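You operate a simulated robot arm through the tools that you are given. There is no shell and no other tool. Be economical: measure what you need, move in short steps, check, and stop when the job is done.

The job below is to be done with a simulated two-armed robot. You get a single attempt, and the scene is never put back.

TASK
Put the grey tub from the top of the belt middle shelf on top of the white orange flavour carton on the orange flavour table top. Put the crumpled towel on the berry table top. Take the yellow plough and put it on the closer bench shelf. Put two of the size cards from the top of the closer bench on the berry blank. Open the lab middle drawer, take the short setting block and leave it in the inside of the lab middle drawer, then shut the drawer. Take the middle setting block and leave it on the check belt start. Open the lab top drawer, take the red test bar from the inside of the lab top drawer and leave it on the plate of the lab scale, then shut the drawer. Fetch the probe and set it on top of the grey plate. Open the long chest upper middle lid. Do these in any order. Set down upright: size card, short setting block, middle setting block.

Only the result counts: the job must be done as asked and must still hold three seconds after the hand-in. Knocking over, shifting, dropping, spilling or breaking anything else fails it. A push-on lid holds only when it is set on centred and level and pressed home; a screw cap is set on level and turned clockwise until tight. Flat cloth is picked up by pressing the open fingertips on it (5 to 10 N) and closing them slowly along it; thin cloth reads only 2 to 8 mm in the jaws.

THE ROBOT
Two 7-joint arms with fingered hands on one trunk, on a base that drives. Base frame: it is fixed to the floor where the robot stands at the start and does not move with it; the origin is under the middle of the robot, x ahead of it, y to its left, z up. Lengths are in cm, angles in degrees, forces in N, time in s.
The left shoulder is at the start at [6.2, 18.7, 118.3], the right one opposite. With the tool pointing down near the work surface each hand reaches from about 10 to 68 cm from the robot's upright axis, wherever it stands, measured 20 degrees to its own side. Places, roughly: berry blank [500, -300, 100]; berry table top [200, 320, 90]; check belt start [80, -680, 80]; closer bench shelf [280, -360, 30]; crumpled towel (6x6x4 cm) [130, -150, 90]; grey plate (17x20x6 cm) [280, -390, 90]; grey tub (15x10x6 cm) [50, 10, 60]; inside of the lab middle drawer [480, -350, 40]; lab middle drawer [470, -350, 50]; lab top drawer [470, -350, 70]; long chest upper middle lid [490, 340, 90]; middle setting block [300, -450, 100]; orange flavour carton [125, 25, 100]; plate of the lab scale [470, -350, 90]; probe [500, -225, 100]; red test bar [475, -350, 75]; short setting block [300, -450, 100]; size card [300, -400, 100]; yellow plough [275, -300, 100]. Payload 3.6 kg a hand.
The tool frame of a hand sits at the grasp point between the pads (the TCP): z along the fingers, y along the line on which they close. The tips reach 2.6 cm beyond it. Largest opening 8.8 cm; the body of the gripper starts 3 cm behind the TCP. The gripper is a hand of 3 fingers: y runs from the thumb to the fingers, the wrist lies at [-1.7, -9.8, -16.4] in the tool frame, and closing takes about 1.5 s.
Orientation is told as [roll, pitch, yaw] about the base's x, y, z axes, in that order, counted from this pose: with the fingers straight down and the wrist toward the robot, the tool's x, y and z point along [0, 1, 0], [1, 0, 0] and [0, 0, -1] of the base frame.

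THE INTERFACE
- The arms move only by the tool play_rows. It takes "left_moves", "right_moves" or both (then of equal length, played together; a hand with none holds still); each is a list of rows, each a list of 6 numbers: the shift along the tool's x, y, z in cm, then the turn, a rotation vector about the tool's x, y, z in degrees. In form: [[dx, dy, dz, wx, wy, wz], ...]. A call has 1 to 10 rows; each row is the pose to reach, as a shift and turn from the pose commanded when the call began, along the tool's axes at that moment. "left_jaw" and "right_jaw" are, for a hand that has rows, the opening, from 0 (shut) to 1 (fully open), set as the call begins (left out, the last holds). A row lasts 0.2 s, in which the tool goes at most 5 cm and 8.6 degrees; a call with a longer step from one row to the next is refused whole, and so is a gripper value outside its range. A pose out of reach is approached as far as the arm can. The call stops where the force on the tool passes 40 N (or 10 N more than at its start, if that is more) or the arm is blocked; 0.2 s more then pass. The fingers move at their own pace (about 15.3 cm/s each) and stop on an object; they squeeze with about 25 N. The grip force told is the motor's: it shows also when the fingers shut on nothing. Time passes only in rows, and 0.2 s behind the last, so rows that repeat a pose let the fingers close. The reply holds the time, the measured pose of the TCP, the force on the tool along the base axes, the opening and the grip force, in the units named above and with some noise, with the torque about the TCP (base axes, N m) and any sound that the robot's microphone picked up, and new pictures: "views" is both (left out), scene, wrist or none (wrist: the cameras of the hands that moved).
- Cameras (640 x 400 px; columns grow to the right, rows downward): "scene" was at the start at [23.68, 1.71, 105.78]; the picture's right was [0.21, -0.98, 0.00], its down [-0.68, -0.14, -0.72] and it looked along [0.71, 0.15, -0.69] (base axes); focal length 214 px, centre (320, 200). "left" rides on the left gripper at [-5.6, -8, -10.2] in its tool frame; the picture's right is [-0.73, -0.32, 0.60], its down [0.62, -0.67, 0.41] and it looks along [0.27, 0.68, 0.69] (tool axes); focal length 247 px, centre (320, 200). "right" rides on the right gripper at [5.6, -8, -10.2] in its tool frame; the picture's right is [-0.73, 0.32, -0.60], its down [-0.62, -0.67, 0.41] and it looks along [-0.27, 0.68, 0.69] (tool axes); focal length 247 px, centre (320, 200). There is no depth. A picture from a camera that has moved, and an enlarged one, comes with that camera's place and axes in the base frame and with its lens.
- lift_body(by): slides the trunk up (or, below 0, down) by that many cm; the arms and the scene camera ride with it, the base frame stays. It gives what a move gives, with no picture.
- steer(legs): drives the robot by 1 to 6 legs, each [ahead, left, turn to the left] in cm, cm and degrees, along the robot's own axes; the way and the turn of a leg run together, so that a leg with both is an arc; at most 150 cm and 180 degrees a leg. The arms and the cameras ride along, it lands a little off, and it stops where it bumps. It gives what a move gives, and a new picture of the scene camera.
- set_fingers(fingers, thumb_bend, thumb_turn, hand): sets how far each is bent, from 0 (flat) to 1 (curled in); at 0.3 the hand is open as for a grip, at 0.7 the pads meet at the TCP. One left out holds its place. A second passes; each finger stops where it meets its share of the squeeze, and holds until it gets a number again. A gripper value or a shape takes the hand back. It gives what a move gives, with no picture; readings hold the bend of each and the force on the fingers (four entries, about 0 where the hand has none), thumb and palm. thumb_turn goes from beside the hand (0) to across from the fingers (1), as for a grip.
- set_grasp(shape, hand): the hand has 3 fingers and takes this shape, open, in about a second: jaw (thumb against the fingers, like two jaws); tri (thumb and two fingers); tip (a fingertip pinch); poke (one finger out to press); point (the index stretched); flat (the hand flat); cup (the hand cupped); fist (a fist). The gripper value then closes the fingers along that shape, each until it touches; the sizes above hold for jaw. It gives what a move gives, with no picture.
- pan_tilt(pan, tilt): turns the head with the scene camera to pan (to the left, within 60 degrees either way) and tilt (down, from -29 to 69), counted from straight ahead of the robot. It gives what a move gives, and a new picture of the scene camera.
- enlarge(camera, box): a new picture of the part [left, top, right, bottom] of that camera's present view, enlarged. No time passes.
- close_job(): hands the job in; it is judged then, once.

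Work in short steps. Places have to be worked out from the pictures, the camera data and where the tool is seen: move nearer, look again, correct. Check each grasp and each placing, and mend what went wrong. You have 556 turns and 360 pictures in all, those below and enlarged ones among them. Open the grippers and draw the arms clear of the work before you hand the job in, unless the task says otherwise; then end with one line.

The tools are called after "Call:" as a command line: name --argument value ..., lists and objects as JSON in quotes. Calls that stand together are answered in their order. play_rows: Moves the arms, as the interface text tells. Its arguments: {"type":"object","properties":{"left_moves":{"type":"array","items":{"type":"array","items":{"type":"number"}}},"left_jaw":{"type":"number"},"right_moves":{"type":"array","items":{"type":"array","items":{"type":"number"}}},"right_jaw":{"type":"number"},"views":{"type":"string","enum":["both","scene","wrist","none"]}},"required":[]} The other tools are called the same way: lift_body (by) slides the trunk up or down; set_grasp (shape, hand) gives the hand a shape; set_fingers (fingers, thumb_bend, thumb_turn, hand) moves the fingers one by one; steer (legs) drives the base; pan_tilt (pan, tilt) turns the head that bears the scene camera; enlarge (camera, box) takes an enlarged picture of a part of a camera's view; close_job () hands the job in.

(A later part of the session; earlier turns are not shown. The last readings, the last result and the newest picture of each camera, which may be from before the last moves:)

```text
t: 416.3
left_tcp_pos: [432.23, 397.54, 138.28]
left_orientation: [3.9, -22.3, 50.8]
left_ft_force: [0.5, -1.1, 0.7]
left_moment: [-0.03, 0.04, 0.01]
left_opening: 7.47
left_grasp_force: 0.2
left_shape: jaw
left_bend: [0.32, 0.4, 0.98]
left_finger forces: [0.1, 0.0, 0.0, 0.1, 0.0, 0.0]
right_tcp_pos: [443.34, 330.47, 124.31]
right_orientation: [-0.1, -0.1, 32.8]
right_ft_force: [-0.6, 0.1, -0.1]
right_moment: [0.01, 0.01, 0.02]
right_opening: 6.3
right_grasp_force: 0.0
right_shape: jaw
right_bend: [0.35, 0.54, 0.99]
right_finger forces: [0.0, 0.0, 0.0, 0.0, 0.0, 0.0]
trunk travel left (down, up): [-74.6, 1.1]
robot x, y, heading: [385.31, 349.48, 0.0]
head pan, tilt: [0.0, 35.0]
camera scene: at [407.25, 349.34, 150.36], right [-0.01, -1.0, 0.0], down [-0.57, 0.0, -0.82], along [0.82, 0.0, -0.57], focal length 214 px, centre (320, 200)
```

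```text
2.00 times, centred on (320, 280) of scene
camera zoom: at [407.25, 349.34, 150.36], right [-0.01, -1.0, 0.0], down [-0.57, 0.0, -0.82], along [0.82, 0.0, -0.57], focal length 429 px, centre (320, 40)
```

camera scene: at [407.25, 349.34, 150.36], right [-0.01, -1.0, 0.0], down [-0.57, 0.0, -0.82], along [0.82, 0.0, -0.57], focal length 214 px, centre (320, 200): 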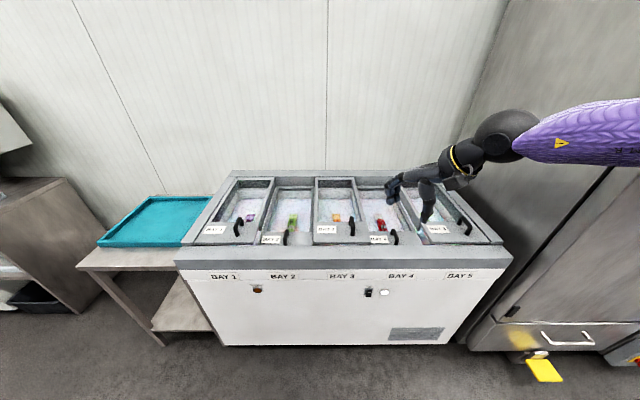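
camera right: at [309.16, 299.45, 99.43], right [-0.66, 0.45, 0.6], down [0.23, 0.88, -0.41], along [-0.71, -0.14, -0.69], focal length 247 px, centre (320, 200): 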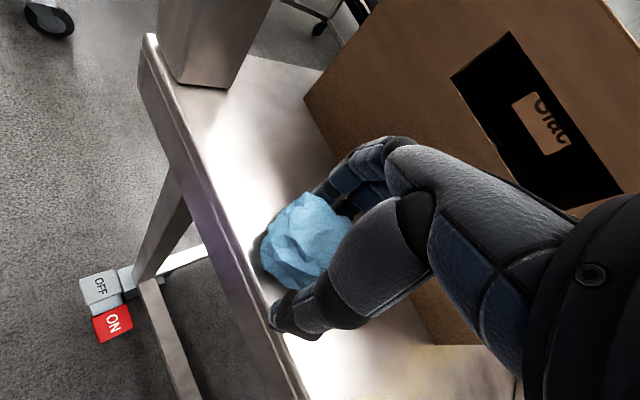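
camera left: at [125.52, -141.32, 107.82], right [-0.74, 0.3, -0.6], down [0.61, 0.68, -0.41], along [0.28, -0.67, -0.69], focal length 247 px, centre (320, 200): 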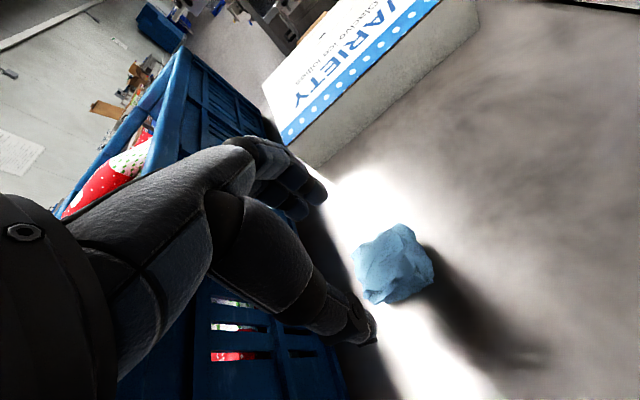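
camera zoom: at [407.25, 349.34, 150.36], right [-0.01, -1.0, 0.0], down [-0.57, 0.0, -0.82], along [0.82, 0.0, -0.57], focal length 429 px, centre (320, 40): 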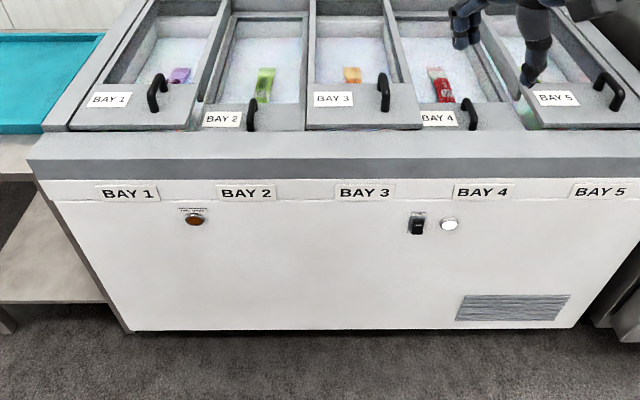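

Bays 1, 3 and 5 are the upper lids, so the upper middle one is BAY 3. Its handle is near (471,337,93). I move closer and inspect it.

Call:
steer --legs '[[28, 8, 0]]'

Call:
pan_tilt --pan 0 --tilt 55

Call:
enlarge --camera "scene" --box '[160, 60, 480, 260]'

```text
t: 418.3
left_tcp_pos: [460.76, 405.65, 138.23]
left_orientation: [3.8, -22.2, 50.9]
left_ft_force: [0.0, -0.8, -0.4]
left_moment: [0.02, 0.0, -0.02]
left_opening: 7.49
left_grasp_force: 0.0
left_shape: jaw
left_bend: [0.32, 0.4, 0.98]
left_finger forces: [0.1, 0.0, 0.1, 0.1, 0.0, 0.0]
right_tcp_pos: [471.78, 338.51, 124.18]
right_orientation: [-0.1, 0.0, 33.0]
right_ft_force: [-0.2, -0.9, 0.6]
right_moment: [0.0, 0.03, 0.02]
right_opening: 6.31
right_grasp_force: 0.0
right_shape: jaw
right_bend: [0.35, 0.54, 0.99]
right_finger forces: [0.1, 0.0, 0.0, 0.1, 0.0, 0.0]
trunk travel left (down, up): [-74.6, 1.1]
robot x, y, heading: [413.51, 357.28, -0.2]
head pan, tilt: [0.0, 35.0]
camera scene: at [435.65, 357.32, 150.38], right [0.0, -1.0, 0.0], down [-0.57, 0.0, -0.82], along [0.82, 0.0, -0.57], focal length 214 px, centre (320, 200)
```

scene: 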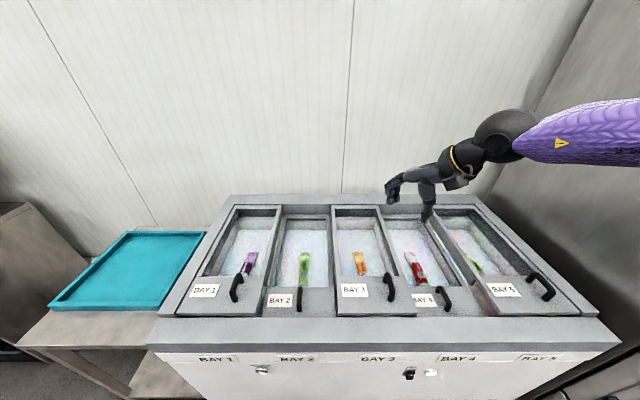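

```text
t: 419.1
left_tcp_pos: [460.7, 405.87, 138.3]
left_orientation: [3.9, -22.2, 50.9]
left_ft_force: [0.0, 0.3, 0.6]
left_moment: [0.01, 0.01, -0.01]
left_opening: 7.47
left_grasp_force: 0.0
left_shape: jaw
left_bend: [0.32, 0.4, 0.98]
left_finger forces: [0.0, 0.0, 0.0, 0.1, 0.1, 0.1]
right_tcp_pos: [471.82, 338.64, 124.16]
right_orientation: [0.0, -0.1, 32.9]
right_ft_force: [0.3, 1.0, 0.2]
right_moment: [0.0, -0.02, -0.01]
right_opening: 6.31
right_grasp_force: 0.0
right_shape: jaw
right_bend: [0.35, 0.54, 0.99]
right_finger forces: [0.0, 0.0, 0.1, 0.0, 0.0, 0.0]
trunk travel left (down, up): [-74.6, 1.1]
robot x, y, heading: [413.84, 357.14, -0.3]
head pan, tilt: [0.0, 55.0]
camera scene: at [434.13, 357.35, 147.55], right [0.0, -1.0, 0.0], down [-0.82, 0.0, -0.57], along [0.57, 0.0, -0.82], focal length 214 px, centre (320, 200)
```

scene: 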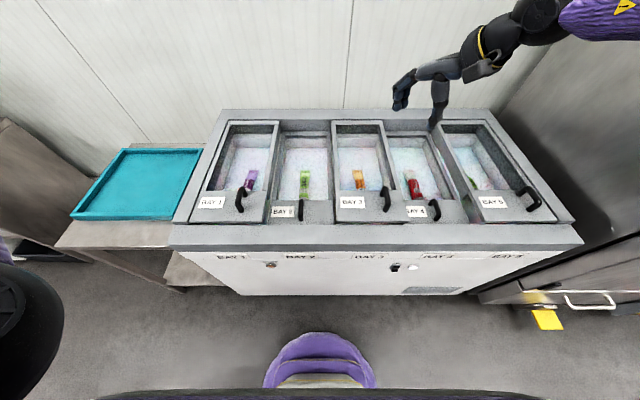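

```text
2.00 times, centred on (320, 160) of scene
camera zoom: at [434.13, 357.35, 147.55], right [0.0, -1.0, 0.0], down [-0.82, 0.0, -0.57], along [0.57, 0.0, -0.82], focal length 429 px, centre (320, 280)
```

zoom: 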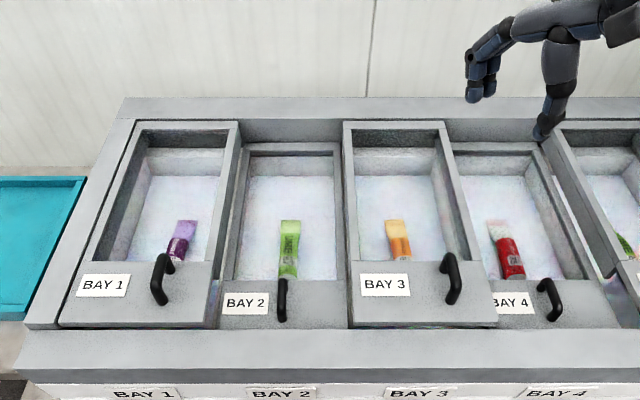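

The upper lids sit on top of the lower ones, with bar handles running front to back. I turn the right hand so its fingers can straddle the bar and come lower to look.

Call:
play_rows --right_moves '[[0, 0, 1, 0, 0, -8], [0, 0, 2, 0, 0, -16], [0, 0, 4, 0, 0, -24], [0, 0, 6, 0, 0, -32], [0, 0, 8, 0, 0, -40], [0, 0, 10, 0, 0, -48], [0, 0, 12, 0, 0, -56]]' --right_jaw 1

```text
t: 420.7
left_tcp_pos: [460.93, 405.97, 138.13]
left_orientation: [3.8, -22.0, 50.8]
left_ft_force: [0.2, 0.4, -1.4]
left_moment: [0.01, 0.02, 0.0]
left_opening: 7.49
left_grasp_force: 0.1
left_shape: jaw
left_bend: [0.32, 0.4, 0.98]
left_finger forces: [0.0, 0.1, 0.1, 0.0, 0.0, 0.0]
right_tcp_pos: [468.02, 340.58, 114.57]
right_orientation: [-5.2, -4.0, 80.2]
right_ft_force: [-6.2, -0.3, 1.8]
right_moment: [0.0, -0.26, 0.05]
right_opening: 8.79
right_grasp_force: 0.1
right_shape: jaw
right_bend: [0.3, 0.3, 0.98]
right_finger forces: [0.1, 0.0, 0.0, 0.0, 0.1, 0.0]
right hand out of reach, approached as far as the arm can: row 1, 2, 3, 4, 5, 6, 7
trunk travel left (down, up): [-74.6, 1.1]
robot x, y, heading: [413.58, 357.44, -0.3]
head pan, tilt: [0.0, 55.0]
camera scene: at [434.31, 357.64, 147.53], right [0.0, -1.0, 0.0], down [-0.82, 0.0, -0.57], along [0.57, 0.0, -0.82], focal length 214 px, centre (320, 200)
camera right: at [460.2, 333.27, 123.62], right [0.71, 0.15, 0.68], down [0.54, -0.74, -0.4], along [0.45, 0.65, -0.61], focal length 247 px, centre (320, 200)
```

scene: 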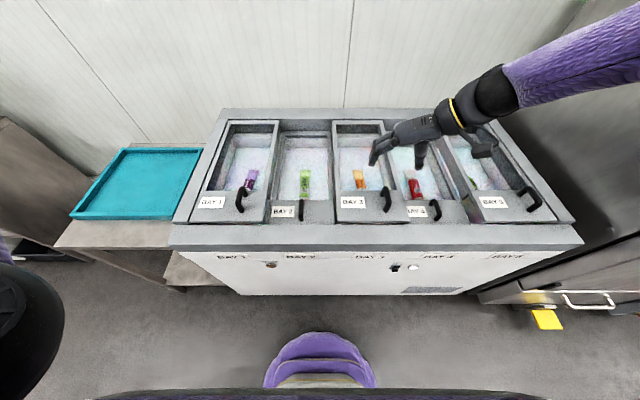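
right: 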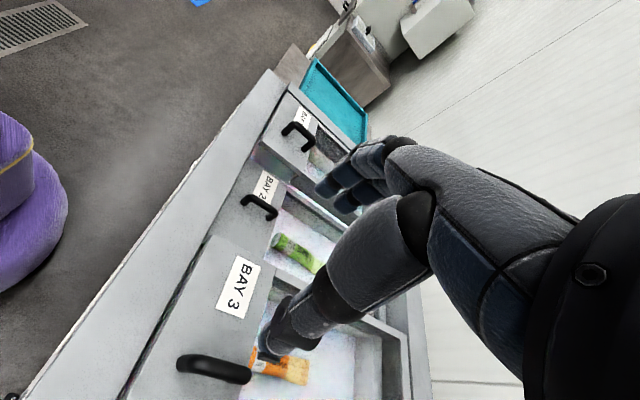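

The handle is clear in the wrist view at about (473,335.6). I lower the trunk and bring the hand over it.

Call:
lift_body --by -12

Call:
play_rows --right_moves '[[-2, -2, 0, 2, 2, 0], [-4, -4.5, 0, 4, 5, 0], [-4, -4.5, 0, 4, 5, 0]]' --views "wrist"

```text
t: 422.2
left_tcp_pos: [460.79, 405.8, 126.28]
left_orientation: [3.8, -22.3, 50.9]
left_ft_force: [-0.3, -0.6, -0.3]
left_moment: [-0.01, 0.0, -0.02]
left_opening: 7.49
left_grasp_force: 0.1
left_shape: jaw
left_bend: [0.32, 0.4, 0.98]
left_finger forces: [0.0, 0.0, 0.1, 0.0, 0.0, 0.0]
right_tcp_pos: [466.44, 340.07, 102.57]
right_orientation: [-2.9, -3.9, 84.9]
right_ft_force: [0.0, 0.4, 0.4]
right_moment: [-0.01, -0.03, 0.02]
right_opening: 8.8
right_grasp_force: 0.1
right_shape: jaw
right_bend: [0.3, 0.3, 0.98]
right_finger forces: [0.0, 0.1, 0.0, 0.0, 0.0, 0.0]
trunk travel left (down, up): [-62.6, 13.1]
robot x, y, heading: [413.57, 357.29, -0.1]
head pan, tilt: [0.0, 55.0]
```

```text
t: 423.0
left_tcp_pos: [460.67, 405.8, 126.24]
left_orientation: [3.7, -22.3, 50.9]
left_ft_force: [0.4, -0.7, -0.5]
left_moment: [0.01, 0.03, 0.0]
left_opening: 7.46
left_grasp_force: 0.0
left_shape: jaw
left_bend: [0.32, 0.4, 0.98]
left_finger forces: [0.1, 0.0, 0.1, 0.1, 0.0, 0.1]
right_tcp_pos: [466.14, 337.17, 101.49]
right_orientation: [-0.4, -4.1, 83.6]
right_ft_force: [-0.3, 0.1, 0.0]
right_moment: [0.0, 0.0, 0.02]
right_opening: 8.79
right_grasp_force: 0.0
right_shape: jaw
right_bend: [0.3, 0.3, 0.98]
right_finger forces: [0.0, 0.0, 0.1, 0.0, 0.0, 0.0]
right hand out of reach, approached as far as the arm can: row 1, 2, 3
trunk travel left (down, up): [-62.6, 13.1]
robot x, y, heading: [413.22, 357.47, -0.2]
head pan, tilt: [0.0, 55.0]
camera right: at [459.6, 329.1, 111.0], right [0.76, 0.19, 0.62], down [0.55, -0.7, -0.45], along [0.35, 0.69, -0.64], focal length 247 px, centre (320, 200)
```

right: 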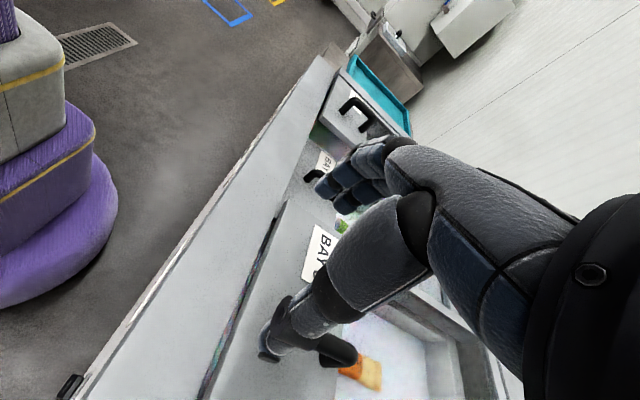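

I need 6 cm more forward; there's room at the base, so I drive ahead.

Call:
steer --legs '[[7, -1, 0]]'

Call:
enlarge --camera "right" --box '[0, 0, 640, 400]'

```text
t: 424.0
left_tcp_pos: [467.76, 404.79, 126.22]
left_orientation: [3.9, -22.2, 50.9]
left_ft_force: [0.4, -0.5, 0.2]
left_moment: [0.01, 0.0, 0.02]
left_opening: 7.48
left_grasp_force: 0.0
left_shape: jaw
left_bend: [0.32, 0.4, 0.98]
left_finger forces: [0.1, 0.0, 0.0, 0.0, 0.0, 0.0]
right_tcp_pos: [473.1, 335.97, 101.48]
right_orientation: [-0.4, -4.1, 83.7]
right_ft_force: [0.0, 0.5, -0.6]
right_moment: [0.0, 0.06, 0.01]
right_opening: 8.79
right_grasp_force: 0.0
right_shape: jaw
right_bend: [0.3, 0.3, 0.98]
right_finger forces: [0.0, 0.0, 0.0, 0.1, 0.0, 0.1]
trunk travel left (down, up): [-62.6, 13.1]
robot x, y, heading: [420.72, 356.14, -0.0]
head pan, tilt: [0.0, 55.0]
camera scene: at [441.38, 356.29, 135.47], right [0.0, -1.0, 0.0], down [-0.82, 0.0, -0.57], along [0.57, 0.0, -0.82], focal length 214 px, centre (320, 200)
```

scene: 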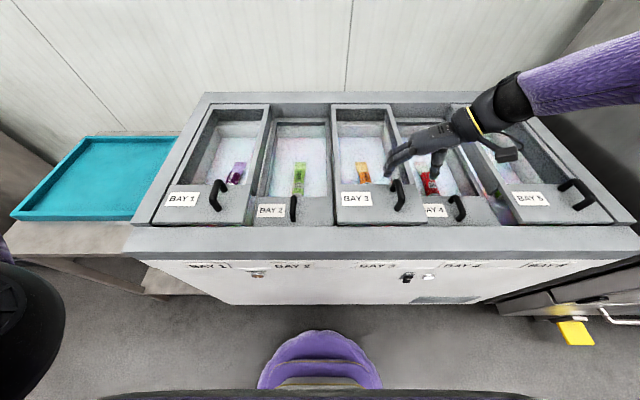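

```text
1.00 times, centred on (320, 200) of right (not enlarged: the box is as wide or as high as the picture)
camera zoom: at [466.74, 328.05, 110.91], right [0.76, 0.19, 0.62], down [0.55, -0.7, -0.45], along [0.35, 0.69, -0.64], focal length 247 px, centre (320, 200)
```

zoom: 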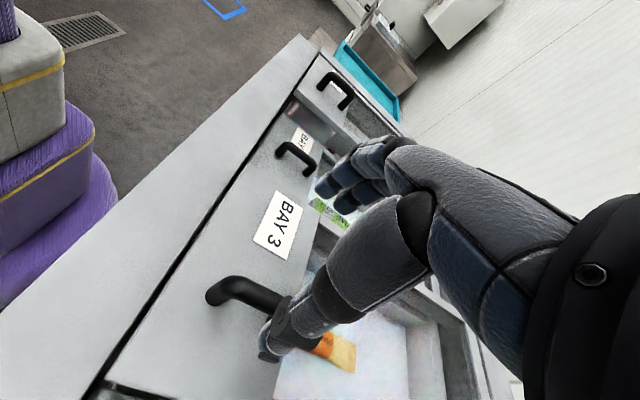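

The handle triangulates to (473.6,335.8,91). I narrow the opening and lower so that fingers and thumb straddle the bar, to push it sideways.

Call:
play_rows --right_moves '[[0, 0, 2, 0, 0, 0], [0, 0, 4, 0, 0, 0], [0, 0, 5.5, 0, 0, 0], [0, 0, 6.5, 0, 0, 0], [0, 0, 6.5, 0, 0, 0]]' --right_jaw 0.5

```text
t: 425.2
left_tcp_pos: [467.68, 404.87, 126.4]
left_orientation: [3.9, -22.3, 50.9]
left_ft_force: [0.7, -0.1, -0.3]
left_moment: [-0.04, -0.02, -0.01]
left_opening: 7.48
left_grasp_force: 0.1
left_shape: jaw
left_bend: [0.32, 0.4, 0.98]
left_finger forces: [0.1, 0.0, 0.0, 0.1, 0.0, 0.1]
right_tcp_pos: [471.38, 337.25, 98.23]
right_orientation: [-0.3, -4.1, 83.5]
right_ft_force: [0.3, 0.4, 0.2]
right_moment: [0.03, 0.02, 0.01]
right_opening: 4.47
right_grasp_force: 0.1
right_shape: jaw
right_bend: [0.43, 0.67, 1.0]
right_finger forces: [0.1, 0.1, 0.0, 0.1, 0.0, 0.0]
right hand out of reach, approached as far as the arm can: row 1, 2, 3, 4, 5
trunk travel left (down, up): [-62.6, 13.1]
robot x, y, heading: [420.47, 356.36, -0.0]
head pan, tilt: [0.0, 55.0]
camera scene: at [441.18, 356.3, 135.5], right [0.0, -1.0, 0.0], down [-0.82, 0.0, -0.57], along [0.57, 0.0, -0.82], focal length 214 px, centre (320, 200)
camera right: at [464.88, 329.27, 107.84], right [0.76, 0.19, 0.63], down [0.55, -0.7, -0.45], along [0.35, 0.69, -0.64], focal length 247 px, centre (320, 200)
```

scene: 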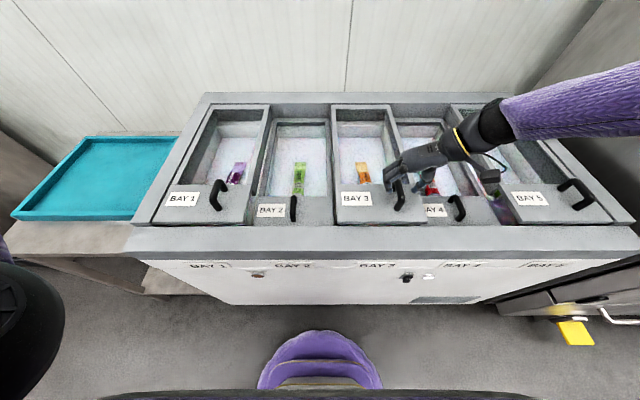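
right: 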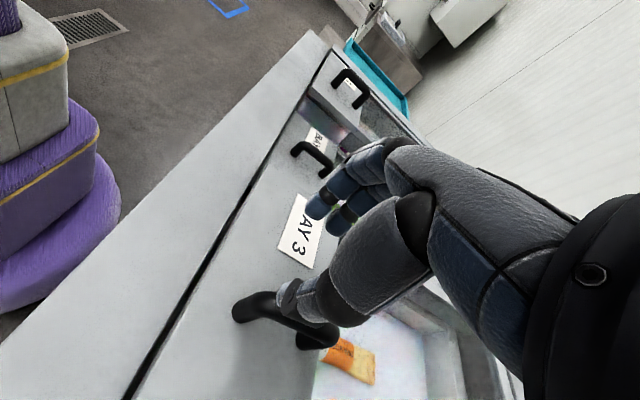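

The thumb is directly over the bar, so I shift 2 cm to the right via the base and then lower.

Call:
steer --legs '[[2, -2.2, 0]]'

Call:
lift_body --by -2.5

Call:
enlarge --camera "right" --box '[160, 200, 480, 400]'

```text
t: 426.1
left_tcp_pos: [469.51, 402.67, 126.16]
left_orientation: [3.8, -22.1, 51.0]
left_ft_force: [0.0, 0.7, 0.8]
left_moment: [0.02, 0.0, 0.02]
left_opening: 7.46
left_grasp_force: 0.1
left_shape: jaw
left_bend: [0.32, 0.4, 0.98]
left_finger forces: [0.1, 0.0, 0.0, 0.0, 0.0, 0.0]
right_tcp_pos: [473.33, 335.2, 98.32]
right_orientation: [-0.4, -4.1, 83.8]
right_ft_force: [0.1, -0.8, 0.9]
right_moment: [0.0, 0.01, 0.0]
right_opening: 4.44
right_grasp_force: 0.0
right_shape: jaw
right_bend: [0.43, 0.67, 1.0]
right_finger forces: [0.0, 0.0, 0.0, 0.1, 0.0, 0.0]
trunk travel left (down, up): [-62.6, 13.1]
robot x, y, heading: [422.79, 353.53, -0.2]
head pan, tilt: [0.0, 55.0]
camera scene: at [443.12, 354.23, 135.51], right [0.0, -1.0, 0.0], down [-0.82, 0.0, -0.57], along [0.57, 0.0, -0.82], focal length 214 px, centre (320, 200)
```

scene: 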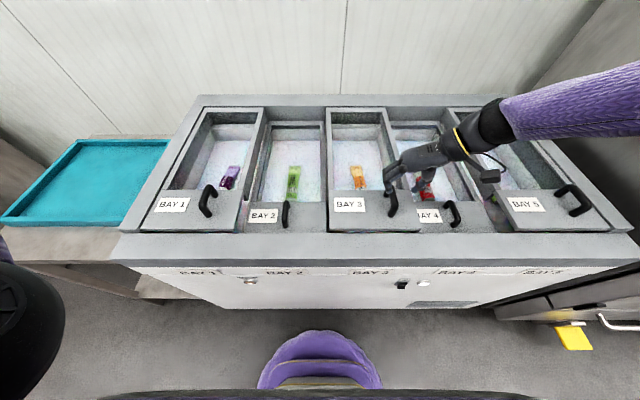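

```text
t: 426.8
left_tcp_pos: [469.57, 402.72, 123.87]
left_orientation: [3.9, -22.4, 51.0]
left_ft_force: [-0.6, 0.2, 0.1]
left_moment: [-0.02, 0.0, 0.04]
left_opening: 7.48
left_grasp_force: 0.1
left_shape: jaw
left_bend: [0.32, 0.4, 0.98]
left_finger forces: [0.1, 0.1, 0.0, 0.0, 0.0, 0.0]
right_tcp_pos: [473.42, 335.08, 95.87]
right_orientation: [-0.3, -4.1, 83.7]
right_ft_force: [0.4, 0.4, 0.5]
right_moment: [0.04, -0.01, -0.02]
right_opening: 4.46
right_grasp_force: 0.0
right_shape: jaw
right_bend: [0.43, 0.67, 1.0]
right_finger forces: [0.0, 0.0, 0.0, 0.0, 0.0, 0.1]
trunk travel left (down, up): [-60.1, 15.6]
robot x, y, heading: [422.25, 354.03, -0.4]
head pan, tilt: [0.0, 55.0]
```

```text
2.00 times, centred on (320, 300) of right
camera zoom: at [466.9, 327.1, 105.35], right [0.76, 0.19, 0.63], down [0.55, -0.7, -0.45], along [0.35, 0.69, -0.63], focal length 494 px, centre (320, 0)
```

zoom: 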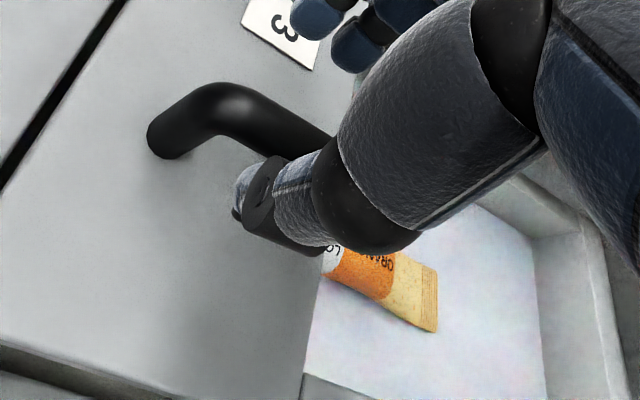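

Thumb and fingers are on both sides of the bar. I lower 2 cm more and try a gentle push toward -y (over bay 4).

Call:
lift_body --by -1.8

Call:
play_rows --right_moves '[[0, -1.5, 0, 0, 0, 0], [0, -3, 0, 0, 0, 0], [0, -4.5, 0, 0, 0, 0], [0, -6, 0, 0, 0, 0]]'

```text
t: 427.4
left_tcp_pos: [469.63, 402.75, 121.97]
left_orientation: [3.9, -22.3, 51.0]
left_ft_force: [-0.1, 0.3, 0.7]
left_moment: [0.03, 0.02, 0.0]
left_opening: 7.5
left_grasp_force: 0.0
left_shape: jaw
left_bend: [0.32, 0.4, 0.98]
left_finger forces: [0.0, 0.1, 0.0, 0.0, 0.0, 0.0]
right_tcp_pos: [473.32, 335.07, 93.89]
right_orientation: [-0.3, -4.1, 83.7]
right_ft_force: [-0.3, -0.1, 0.9]
right_moment: [0.03, 0.01, -0.01]
right_opening: 4.46
right_grasp_force: 0.1
right_shape: jaw
right_bend: [0.43, 0.67, 1.0]
right_finger forces: [0.0, 0.1, 0.1, 0.0, 0.0, 0.1]
trunk travel left (down, up): [-58.3, 17.4]
robot x, y, heading: [422.37, 354.17, -0.4]
head pan, tilt: [0.0, 55.0]
```

```text
t: 428.4
left_tcp_pos: [469.72, 402.83, 122.07]
left_orientation: [3.9, -22.3, 51.0]
left_ft_force: [-0.8, -0.2, -0.5]
left_moment: [-0.02, 0.02, -0.01]
left_opening: 7.44
left_grasp_force: 0.1
left_shape: jaw
left_bend: [0.32, 0.4, 0.98]
left_finger forces: [0.0, 0.0, 0.0, 0.0, 0.1, 0.0]
right_tcp_pos: [472.41, 329.27, 93.66]
right_orientation: [-0.4, -4.0, 83.6]
right_ft_force: [-0.2, 1.3, 2.2]
right_moment: [0.11, -0.06, -0.02]
right_opening: 4.53
right_grasp_force: 0.0
right_shape: jaw
right_bend: [0.42, 0.67, 1.0]
right_finger forces: [0.0, 2.1, 0.0, 0.1, 0.1, 0.0]
trunk travel left (down, up): [-58.3, 17.4]
robot x, y, heading: [422.35, 354.14, 0.2]
head pan, tilt: [0.0, 55.0]
camera scene: at [443.24, 354.16, 131.15], right [0.0, -1.0, 0.0], down [-0.82, 0.0, -0.57], along [0.57, 0.0, -0.82], focal length 214 px, centre (320, 200)
camera right: at [465.91, 321.33, 103.19], right [0.76, 0.19, 0.62], down [0.55, -0.7, -0.45], along [0.35, 0.69, -0.64], focal length 247 px, centre (320, 200)
```

scene: 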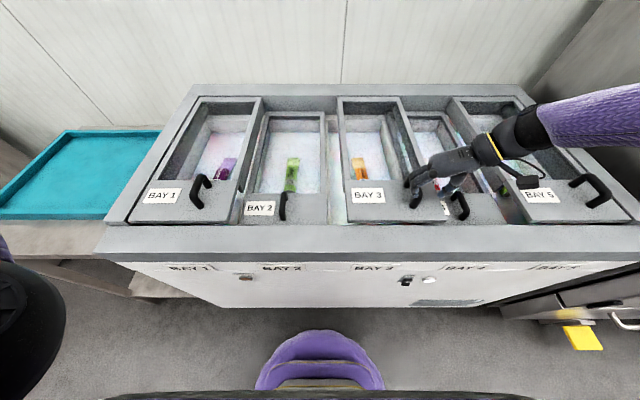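
right: 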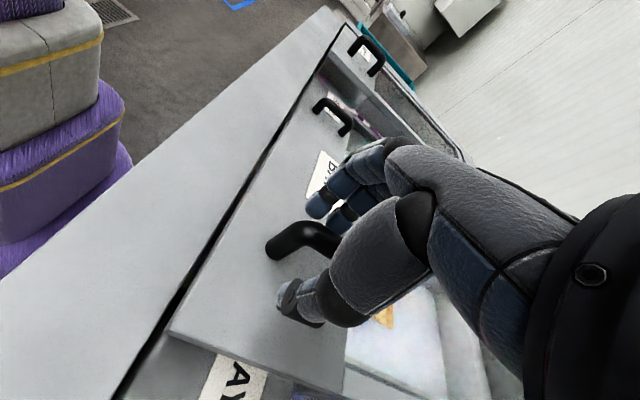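

The lid slides easily (2 N). I continue pushing in -y.

Call:
play_rows --right_moves '[[0, -2.5, 0, 0, 0, 0], [0, -5, 0, 0, 0, 0], [0, -7.5, 0, 0, 0, 0], [0, -10, 0, 0, 0, 0]]'

```text
t: 429.4
left_tcp_pos: [469.6, 402.67, 122.04]
left_orientation: [3.9, -22.2, 51.0]
left_ft_force: [0.6, 0.3, 0.3]
left_moment: [0.01, -0.05, -0.02]
left_opening: 7.48
left_grasp_force: 0.1
left_shape: jaw
left_bend: [0.32, 0.4, 0.98]
left_finger forces: [0.0, 0.1, 0.0, 0.0, 0.0, 0.0]
right_tcp_pos: [470.25, 321.26, 94.24]
right_orientation: [-0.4, -3.9, 83.7]
right_ft_force: [-1.1, 0.4, 0.7]
right_moment: [-0.01, 0.04, 0.02]
right_opening: 4.45
right_grasp_force: 0.0
right_shape: jaw
right_bend: [0.43, 0.67, 1.0]
right_finger forces: [0.1, 0.1, 0.0, 0.0, 0.0, 0.0]
right hand out of reach, approached as far as the arm can: row 1, 2, 3, 4
trunk travel left (down, up): [-58.3, 17.4]
robot x, y, heading: [422.76, 354.27, 0.0]
head pan, tilt: [0.0, 55.0]
camera scene: at [443.24, 354.07, 131.14], right [0.0, -1.0, 0.0], down [-0.82, 0.0, -0.57], along [0.57, 0.0, -0.82], focal length 214 px, centre (320, 200)
camera right: at [463.67, 313.36, 103.77], right [0.76, 0.19, 0.62], down [0.55, -0.7, -0.45], along [0.35, 0.69, -0.64], focal length 247 px, centre (320, 200)
```

scene: 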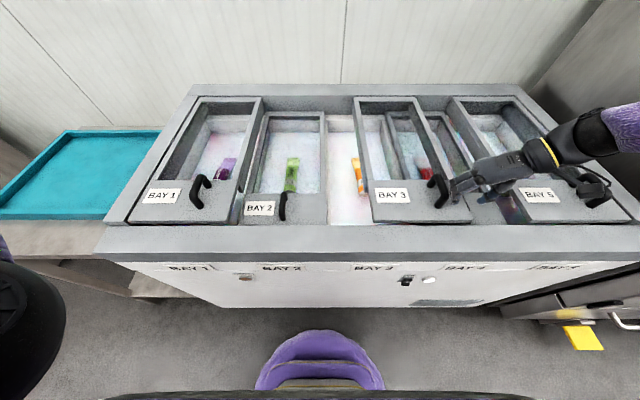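
right: 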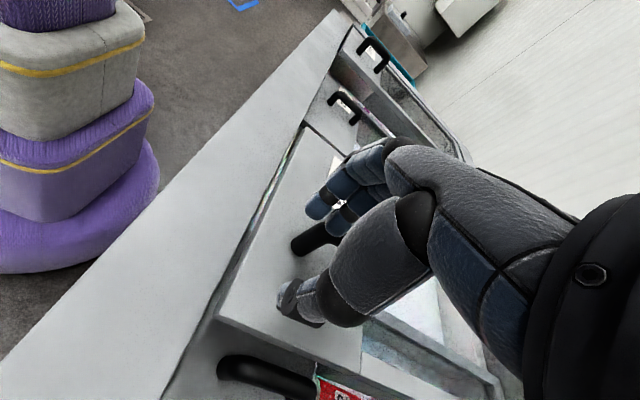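

The lid has moved ~12 cm. Its edge is now near bay 4's handle; I look closely before going on.

Call:
enlarge --camera "right" --box '[160, 240, 416, 400]'

Call:
enlarge --camera "scene" --box '[320, 80, 560, 240]'

```text
2.50 times, centred on (288, 320) of right
camera zoom: at [463.67, 313.36, 103.77], right [0.76, 0.19, 0.62], down [0.55, -0.7, -0.45], along [0.35, 0.69, -0.64], focal length 617 px, centre (400, -100)
```

zoom: 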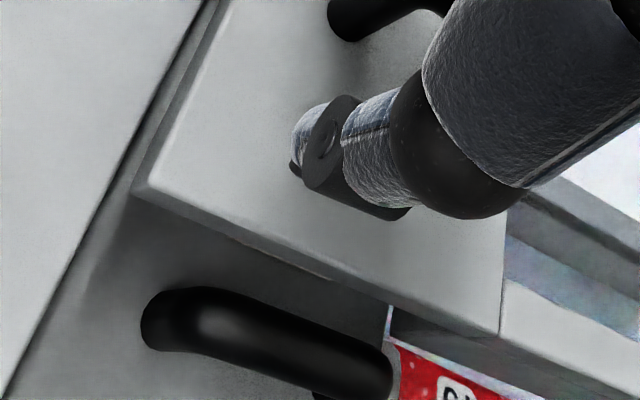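

```text
2.50 times, centred on (440, 160) of scene
camera zoom: at [443.24, 354.07, 131.14], right [0.0, -1.0, 0.0], down [-0.82, 0.0, -0.57], along [0.57, 0.0, -0.82], focal length 536 px, centre (20, 300)
```

zoom: 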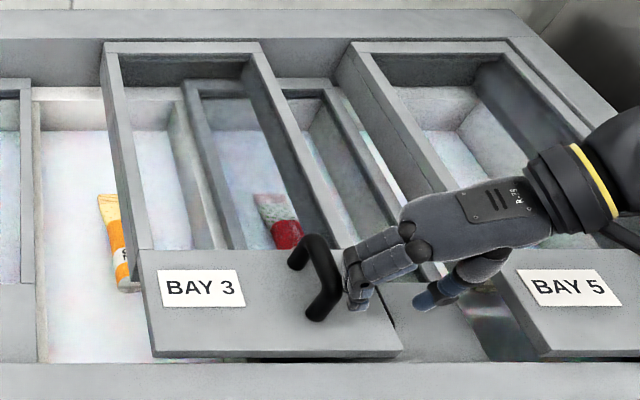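

The handle is now at y≈326, i.e. 10 cm open, with about 2 cm to bay 4's handle. I push another 1.5 cm with the base and look.

Call:
steer --legs '[[0, -3, 0]]'

Call:
enlarge --camera "right" --box '[160, 240, 416, 400]'

```text
t: 430.3
left_tcp_pos: [469.6, 399.59, 122.04]
left_orientation: [3.8, -22.3, 50.9]
left_ft_force: [-0.2, 0.2, 1.5]
left_moment: [-0.01, -0.04, 0.0]
left_opening: 7.5
left_grasp_force: 0.0
left_shape: jaw
left_bend: [0.32, 0.4, 0.98]
left_finger forces: [0.0, 0.0, 0.1, 0.0, 0.1, 0.0]
right_tcp_pos: [470.27, 318.42, 94.26]
right_orientation: [-0.5, -4.0, 83.7]
right_ft_force: [0.6, -0.5, -0.7]
right_moment: [0.02, 0.02, -0.04]
right_opening: 4.44
right_grasp_force: 0.0
right_shape: jaw
right_bend: [0.43, 0.67, 1.0]
right_finger forces: [0.0, 0.0, 0.1, 0.0, 0.1, 0.0]
trunk travel left (down, up): [-58.3, 17.4]
robot x, y, heading: [422.49, 351.32, -0.1]
head pan, tilt: [0.0, 55.0]
camera scene: at [443.24, 351.12, 131.15], right [0.0, -1.0, 0.0], down [-0.82, 0.0, -0.57], along [0.57, 0.0, -0.82], focal length 214 px, centre (320, 200)
```

scene: 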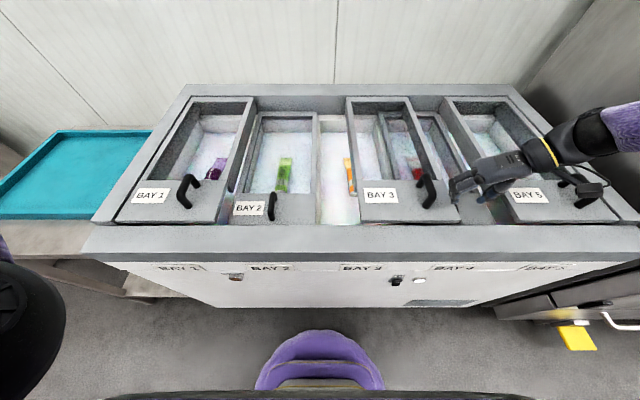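

```text
2.50 times, centred on (288, 320) of right
camera zoom: at [463.77, 310.53, 103.83], right [0.76, 0.19, 0.63], down [0.55, -0.7, -0.45], along [0.35, 0.69, -0.63], focal length 617 px, centre (400, -100)
```

zoom: 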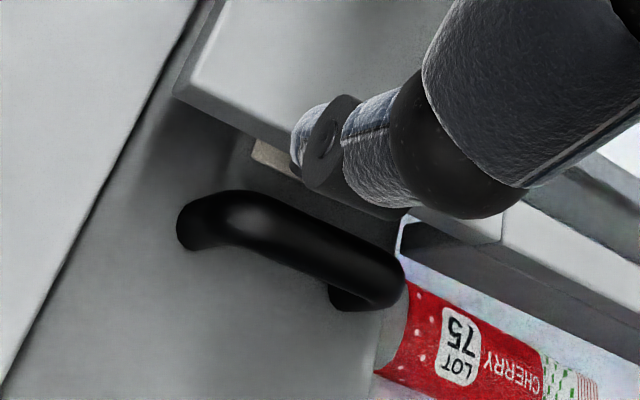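

The hand has slipped past the handle (lid's handle now at y≈325). Bay 4's handle turns out to lie much lower (z≈82), so the lid can pass over it. I lift, re-engage on the handle, and pinch it this time.

Call:
lift_body --by 5

Call:
steer --legs '[[3.5, 7, 0]]'

Call:
enlarge --camera "right" --box '[160, 200, 480, 400]'

```text
t: 431.2
left_tcp_pos: [469.61, 399.83, 127.06]
left_orientation: [3.9, -22.3, 51.2]
left_ft_force: [0.2, 0.4, 0.2]
left_moment: [-0.01, 0.03, 0.0]
left_opening: 7.46
left_grasp_force: 0.0
left_shape: jaw
left_bend: [0.32, 0.4, 0.98]
left_finger forces: [0.1, 0.1, 0.0, 0.0, 0.0, 0.0]
right_tcp_pos: [470.3, 318.66, 99.24]
right_orientation: [-0.3, -4.2, 83.7]
right_ft_force: [0.3, -0.2, -0.7]
right_moment: [0.03, 0.0, 0.01]
right_opening: 4.44
right_grasp_force: 0.1
right_shape: jaw
right_bend: [0.43, 0.67, 1.0]
right_finger forces: [0.1, 0.1, 0.1, 0.0, 0.0, 0.0]
trunk travel left (down, up): [-63.3, 12.4]
robot x, y, heading: [422.62, 350.93, -0.1]
head pan, tilt: [0.0, 55.0]
```

```text
t: 432.2
left_tcp_pos: [473.21, 407.06, 126.96]
left_orientation: [3.8, -22.3, 51.1]
left_ft_force: [0.0, 0.2, 0.2]
left_moment: [0.01, 0.0, 0.02]
left_opening: 7.47
left_grasp_force: 0.0
left_shape: jaw
left_bend: [0.32, 0.4, 0.98]
left_finger forces: [0.0, 0.0, 0.1, 0.1, 0.0, 0.0]
right_tcp_pos: [473.95, 325.84, 99.35]
right_orientation: [-0.5, -4.1, 83.6]
right_ft_force: [0.2, -0.5, 0.4]
right_moment: [-0.03, 0.02, 0.0]
right_opening: 4.44
right_grasp_force: 0.1
right_shape: jaw
right_bend: [0.43, 0.67, 1.0]
right_finger forces: [0.0, 0.1, 0.0, 0.0, 0.0, 0.0]
trunk travel left (down, up): [-63.3, 12.4]
robot x, y, heading: [425.83, 358.51, -0.2]
head pan, tilt: [0.0, 55.0]
camera scene: at [446.78, 358.52, 136.19], right [0.0, -1.0, 0.0], down [-0.82, 0.0, -0.57], along [0.57, 0.0, -0.82], focal length 214 px, centre (320, 200)
```

scene: 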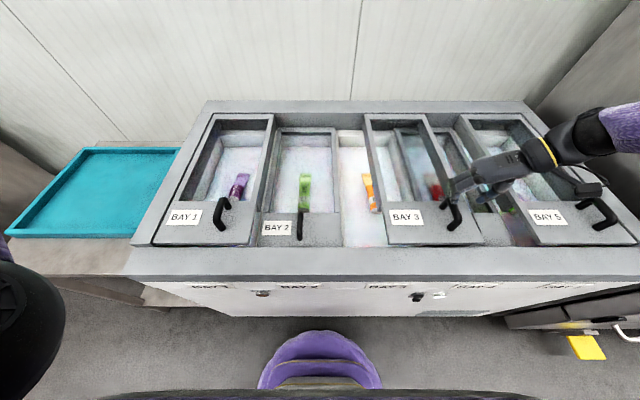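

```text
2.00 times, centred on (320, 300) of right
camera zoom: at [467.4, 317.9, 108.86], right [0.76, 0.19, 0.62], down [0.55, -0.7, -0.45], along [0.35, 0.69, -0.64], focal length 494 px, centre (320, 0)
```

zoom: 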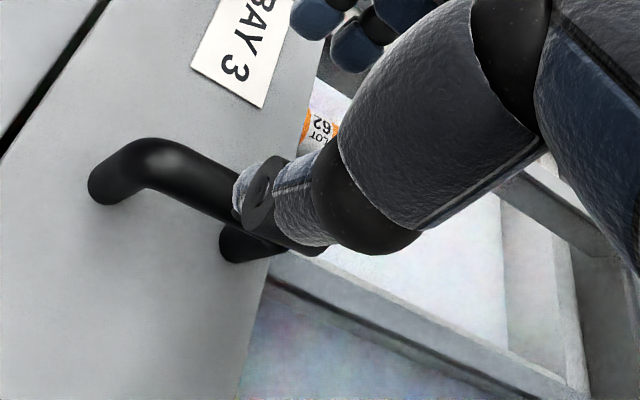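

I open wider, lower, and pinch the bar.

Call:
play_rows --right_moves '[[0, -0.5, 0, 0, 0, 0], [0, -0.5, 0, 0, 0, 0], [0, -0.5, 0, 0, 0, 0]]' --right_jaw 0.85 --views "none"

Call:
lift_body --by -5.5

Call:
play_rows --right_moves '[[0, 0, 0, 0, 0, 0], [0, 0, 0, 0, 0, 0], [0, 0, 0, 0, 0, 0], [0, 0, 0, 0, 0, 0], [0, 0, 0, 0, 0, 0], [0, 0, 0, 0, 0, 0]]' --right_jaw 0 --views "wrist"

```text
t: 433.1
left_tcp_pos: [473.06, 406.76, 127.13]
left_orientation: [3.9, -22.3, 51.1]
left_ft_force: [0.0, -0.8, 0.6]
left_moment: [0.01, -0.02, 0.01]
left_opening: 7.47
left_grasp_force: 0.1
left_shape: jaw
left_bend: [0.32, 0.4, 0.98]
left_finger forces: [0.0, 0.1, 0.1, 0.0, 0.0, 0.1]
right_tcp_pos: [473.73, 325.13, 99.26]
right_orientation: [-0.4, -4.2, 83.7]
right_ft_force: [-0.6, -0.5, 0.0]
right_moment: [0.01, -0.02, 0.01]
right_opening: 7.45
right_grasp_force: 0.1
right_shape: jaw
right_bend: [0.32, 0.41, 0.99]
right_finger forces: [0.1, 0.0, 0.0, 0.1, 0.1, 0.0]
trunk travel left (down, up): [-63.3, 12.4]
robot x, y, heading: [426.04, 358.14, -0.3]
head pan, tilt: [0.0, 55.0]
```

```text
t: 434.0
left_tcp_pos: [473.08, 406.91, 121.71]
left_orientation: [3.9, -22.4, 51.1]
left_ft_force: [-0.5, 0.1, 0.4]
left_moment: [-0.03, 0.02, 0.02]
left_opening: 7.47
left_grasp_force: 0.1
left_shape: jaw
left_bend: [0.32, 0.4, 0.98]
left_finger forces: [0.0, 0.1, 0.0, 0.1, 0.0, 0.0]
right_tcp_pos: [473.83, 325.23, 93.81]
right_orientation: [-0.5, -4.1, 83.7]
right_ft_force: [0.6, 0.3, 1.8]
right_moment: [-0.03, 0.0, -0.02]
right_opening: 7.46
right_grasp_force: 0.1
right_shape: jaw
right_bend: [0.32, 0.41, 0.99]
right_finger forces: [0.1, 0.0, 0.1, 0.0, 0.0, 0.1]
trunk travel left (down, up): [-57.8, 17.9]
robot x, y, heading: [425.96, 358.45, -0.2]
head pan, tilt: [0.0, 55.0]
```

```text
t: 435.4
left_tcp_pos: [473.03, 407.03, 121.67]
left_orientation: [3.8, -22.3, 51.1]
left_ft_force: [-0.1, -0.1, -0.5]
left_moment: [0.01, 0.03, 0.01]
left_opening: 7.48
left_grasp_force: 0.1
left_shape: jaw
left_bend: [0.32, 0.4, 0.98]
left_finger forces: [0.0, 0.1, 0.0, 0.1, 0.0, 0.0]
right_tcp_pos: [473.78, 325.3, 93.87]
right_orientation: [-0.4, -4.0, 83.7]
right_ft_force: [1.4, 2.4, 10.8]
right_moment: [-0.01, -0.04, 0.17]
right_opening: 0.57
right_grasp_force: 24.7
right_shape: jaw
right_bend: [0.7, 0.74, 1.0]
right_finger forces: [2.0, 20.7, 0.0, 0.0, 20.0, 0.0]
trunk travel left (down, up): [-57.8, 17.9]
robot x, y, heading: [426.0, 358.36, 0.1]
head pan, tilt: [0.0, 55.0]
camera right: at [467.26, 317.34, 103.4], right [0.76, 0.19, 0.63], down [0.55, -0.7, -0.45], along [0.35, 0.69, -0.63], focal length 247 px, centre (320, 200)
```

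right: 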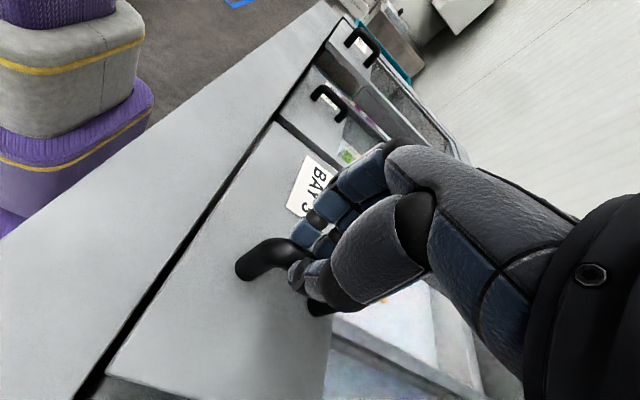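

The handle is pinched. I drag the lid further by driving sideways to the right.

Call:
steer --legs '[[0, -4, 0]]'

Call:
enlarge --camera "right" --box '[0, 0, 640, 400]'

```text
t: 436.3
left_tcp_pos: [472.79, 403.08, 121.64]
left_orientation: [3.7, -22.3, 51.1]
left_ft_force: [-0.9, -0.2, -1.0]
left_moment: [-0.01, -0.01, -0.03]
left_opening: 7.46
left_grasp_force: 0.1
left_shape: jaw
left_bend: [0.32, 0.4, 0.98]
left_finger forces: [0.0, 0.0, 0.0, 0.1, 0.1, 0.0]
right_tcp_pos: [473.83, 321.54, 93.93]
right_orientation: [-0.6, -4.4, 83.8]
right_ft_force: [1.9, 3.1, 26.7]
right_moment: [-0.04, -0.18, 0.27]
right_opening: 0.55
right_grasp_force: 25.2
right_shape: jaw
right_bend: [0.7, 0.77, 1.0]
right_finger forces: [1.6, 25.6, 0.1, 0.0, 28.2, 0.1]
trunk travel left (down, up): [-57.8, 17.9]
robot x, y, heading: [426.13, 354.25, -0.0]
head pan, tilt: [0.0, 55.0]
camera scene: at [446.57, 354.42, 130.69], right [0.0, -1.0, 0.0], down [-0.82, 0.0, -0.57], along [0.57, 0.0, -0.82], focal length 214 px, centre (320, 200)
```

scene: 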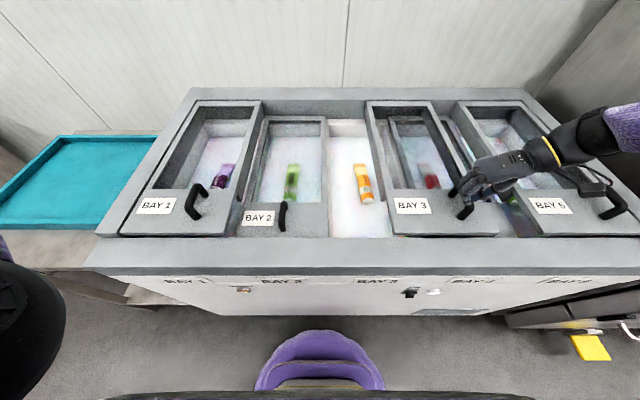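

```text
1.00 times, centred on (320, 200) of right (not enlarged: the box is as wide or as high as the picture)
camera zoom: at [467.21, 313.46, 103.48], right [0.75, 0.19, 0.63], down [0.56, -0.7, -0.45], along [0.35, 0.69, -0.63], focal length 247 px, centre (320, 200)
```

zoom: 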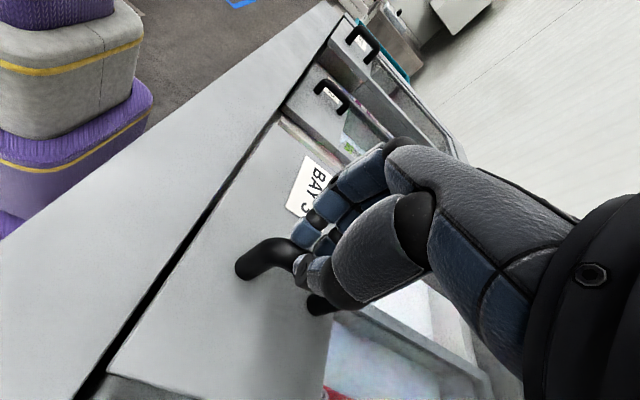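

The lid moves along; its right edge is now 2–3 cm from lid 5. I drag 2 cm more.

Call:
steer --legs '[[0, -2, 0]]'

Call:
enlarge --camera "scene" --box '[320, 80, 640, 280]'

```text
t: 437.1
left_tcp_pos: [472.8, 401.19, 121.65]
left_orientation: [3.9, -22.4, 51.2]
left_ft_force: [-0.6, 1.1, -0.1]
left_moment: [-0.03, -0.02, 0.0]
left_opening: 7.45
left_grasp_force: 0.0
left_shape: jaw
left_bend: [0.32, 0.4, 0.98]
left_finger forces: [0.0, 0.0, 0.0, 0.0, 0.0, 0.0]
right_tcp_pos: [473.82, 319.74, 94.04]
right_orientation: [-0.6, -4.5, 83.7]
right_ft_force: [-6.0, 2.0, 21.1]
right_moment: [0.0, -0.01, 0.29]
right_opening: 0.49
right_grasp_force: 25.5
right_shape: jaw
right_bend: [0.7, 0.77, 1.0]
right_finger forces: [0.6, 24.9, 0.1, 0.0, 24.8, 0.0]
trunk travel left (down, up): [-57.8, 17.9]
robot x, y, heading: [426.3, 351.89, -0.2]
head pan, tilt: [0.0, 55.0]
camera scene: at [446.56, 352.55, 130.69], right [0.0, -1.0, 0.0], down [-0.82, 0.0, -0.58], along [0.58, 0.0, -0.82], focal length 214 px, centre (320, 200)
```

scene: 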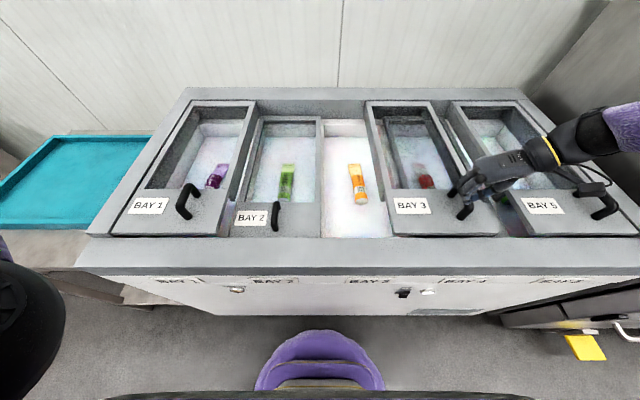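

```text
2.00 times, centred on (480, 180) of scene
camera zoom: at [446.56, 352.55, 130.69], right [0.0, -1.0, 0.0], down [-0.82, 0.0, -0.58], along [0.58, 0.0, -0.82], focal length 429 px, centre (0, 240)
```

zoom: 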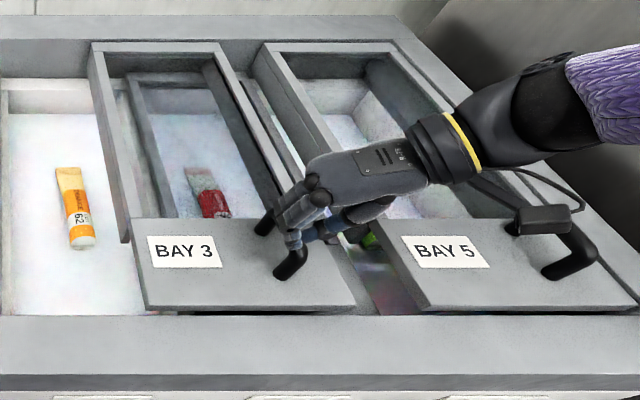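

Still about 7 cm free before lid 5. I drag another 4 cm to be fully open.

Call:
steer --legs '[[0, -4, 0]]'

```text
t: 438.0
left_tcp_pos: [472.76, 397.28, 121.79]
left_orientation: [3.8, -22.4, 51.4]
left_ft_force: [0.1, -0.6, -0.1]
left_moment: [0.03, 0.03, 0.01]
left_opening: 7.44
left_grasp_force: 0.0
left_shape: jaw
left_bend: [0.32, 0.4, 0.98]
left_finger forces: [0.0, 0.1, 0.0, 0.1, 0.0, 0.0]
right_tcp_pos: [473.93, 315.82, 94.29]
right_orientation: [-0.8, -4.6, 83.7]
right_ft_force: [-3.0, 1.7, 33.2]
right_moment: [-0.13, -0.04, 0.44]
right_opening: 0.46
right_grasp_force: 25.2
right_shape: jaw
right_bend: [0.7, 0.78, 1.0]
right_finger forces: [0.0, 27.7, 0.0, 0.0, 30.1, 0.1]
trunk travel left (down, up): [-57.8, 17.9]
robot x, y, heading: [426.03, 348.12, -0.1]
head pan, tilt: [0.0, 55.0]
camera scene: at [446.47, 348.55, 130.71], right [0.0, -1.0, 0.0], down [-0.82, 0.0, -0.58], along [0.58, 0.0, -0.82], focal length 214 px, centre (320, 200)
```

scene: 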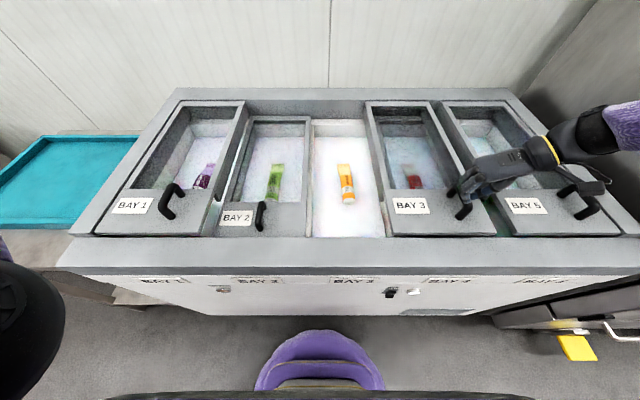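

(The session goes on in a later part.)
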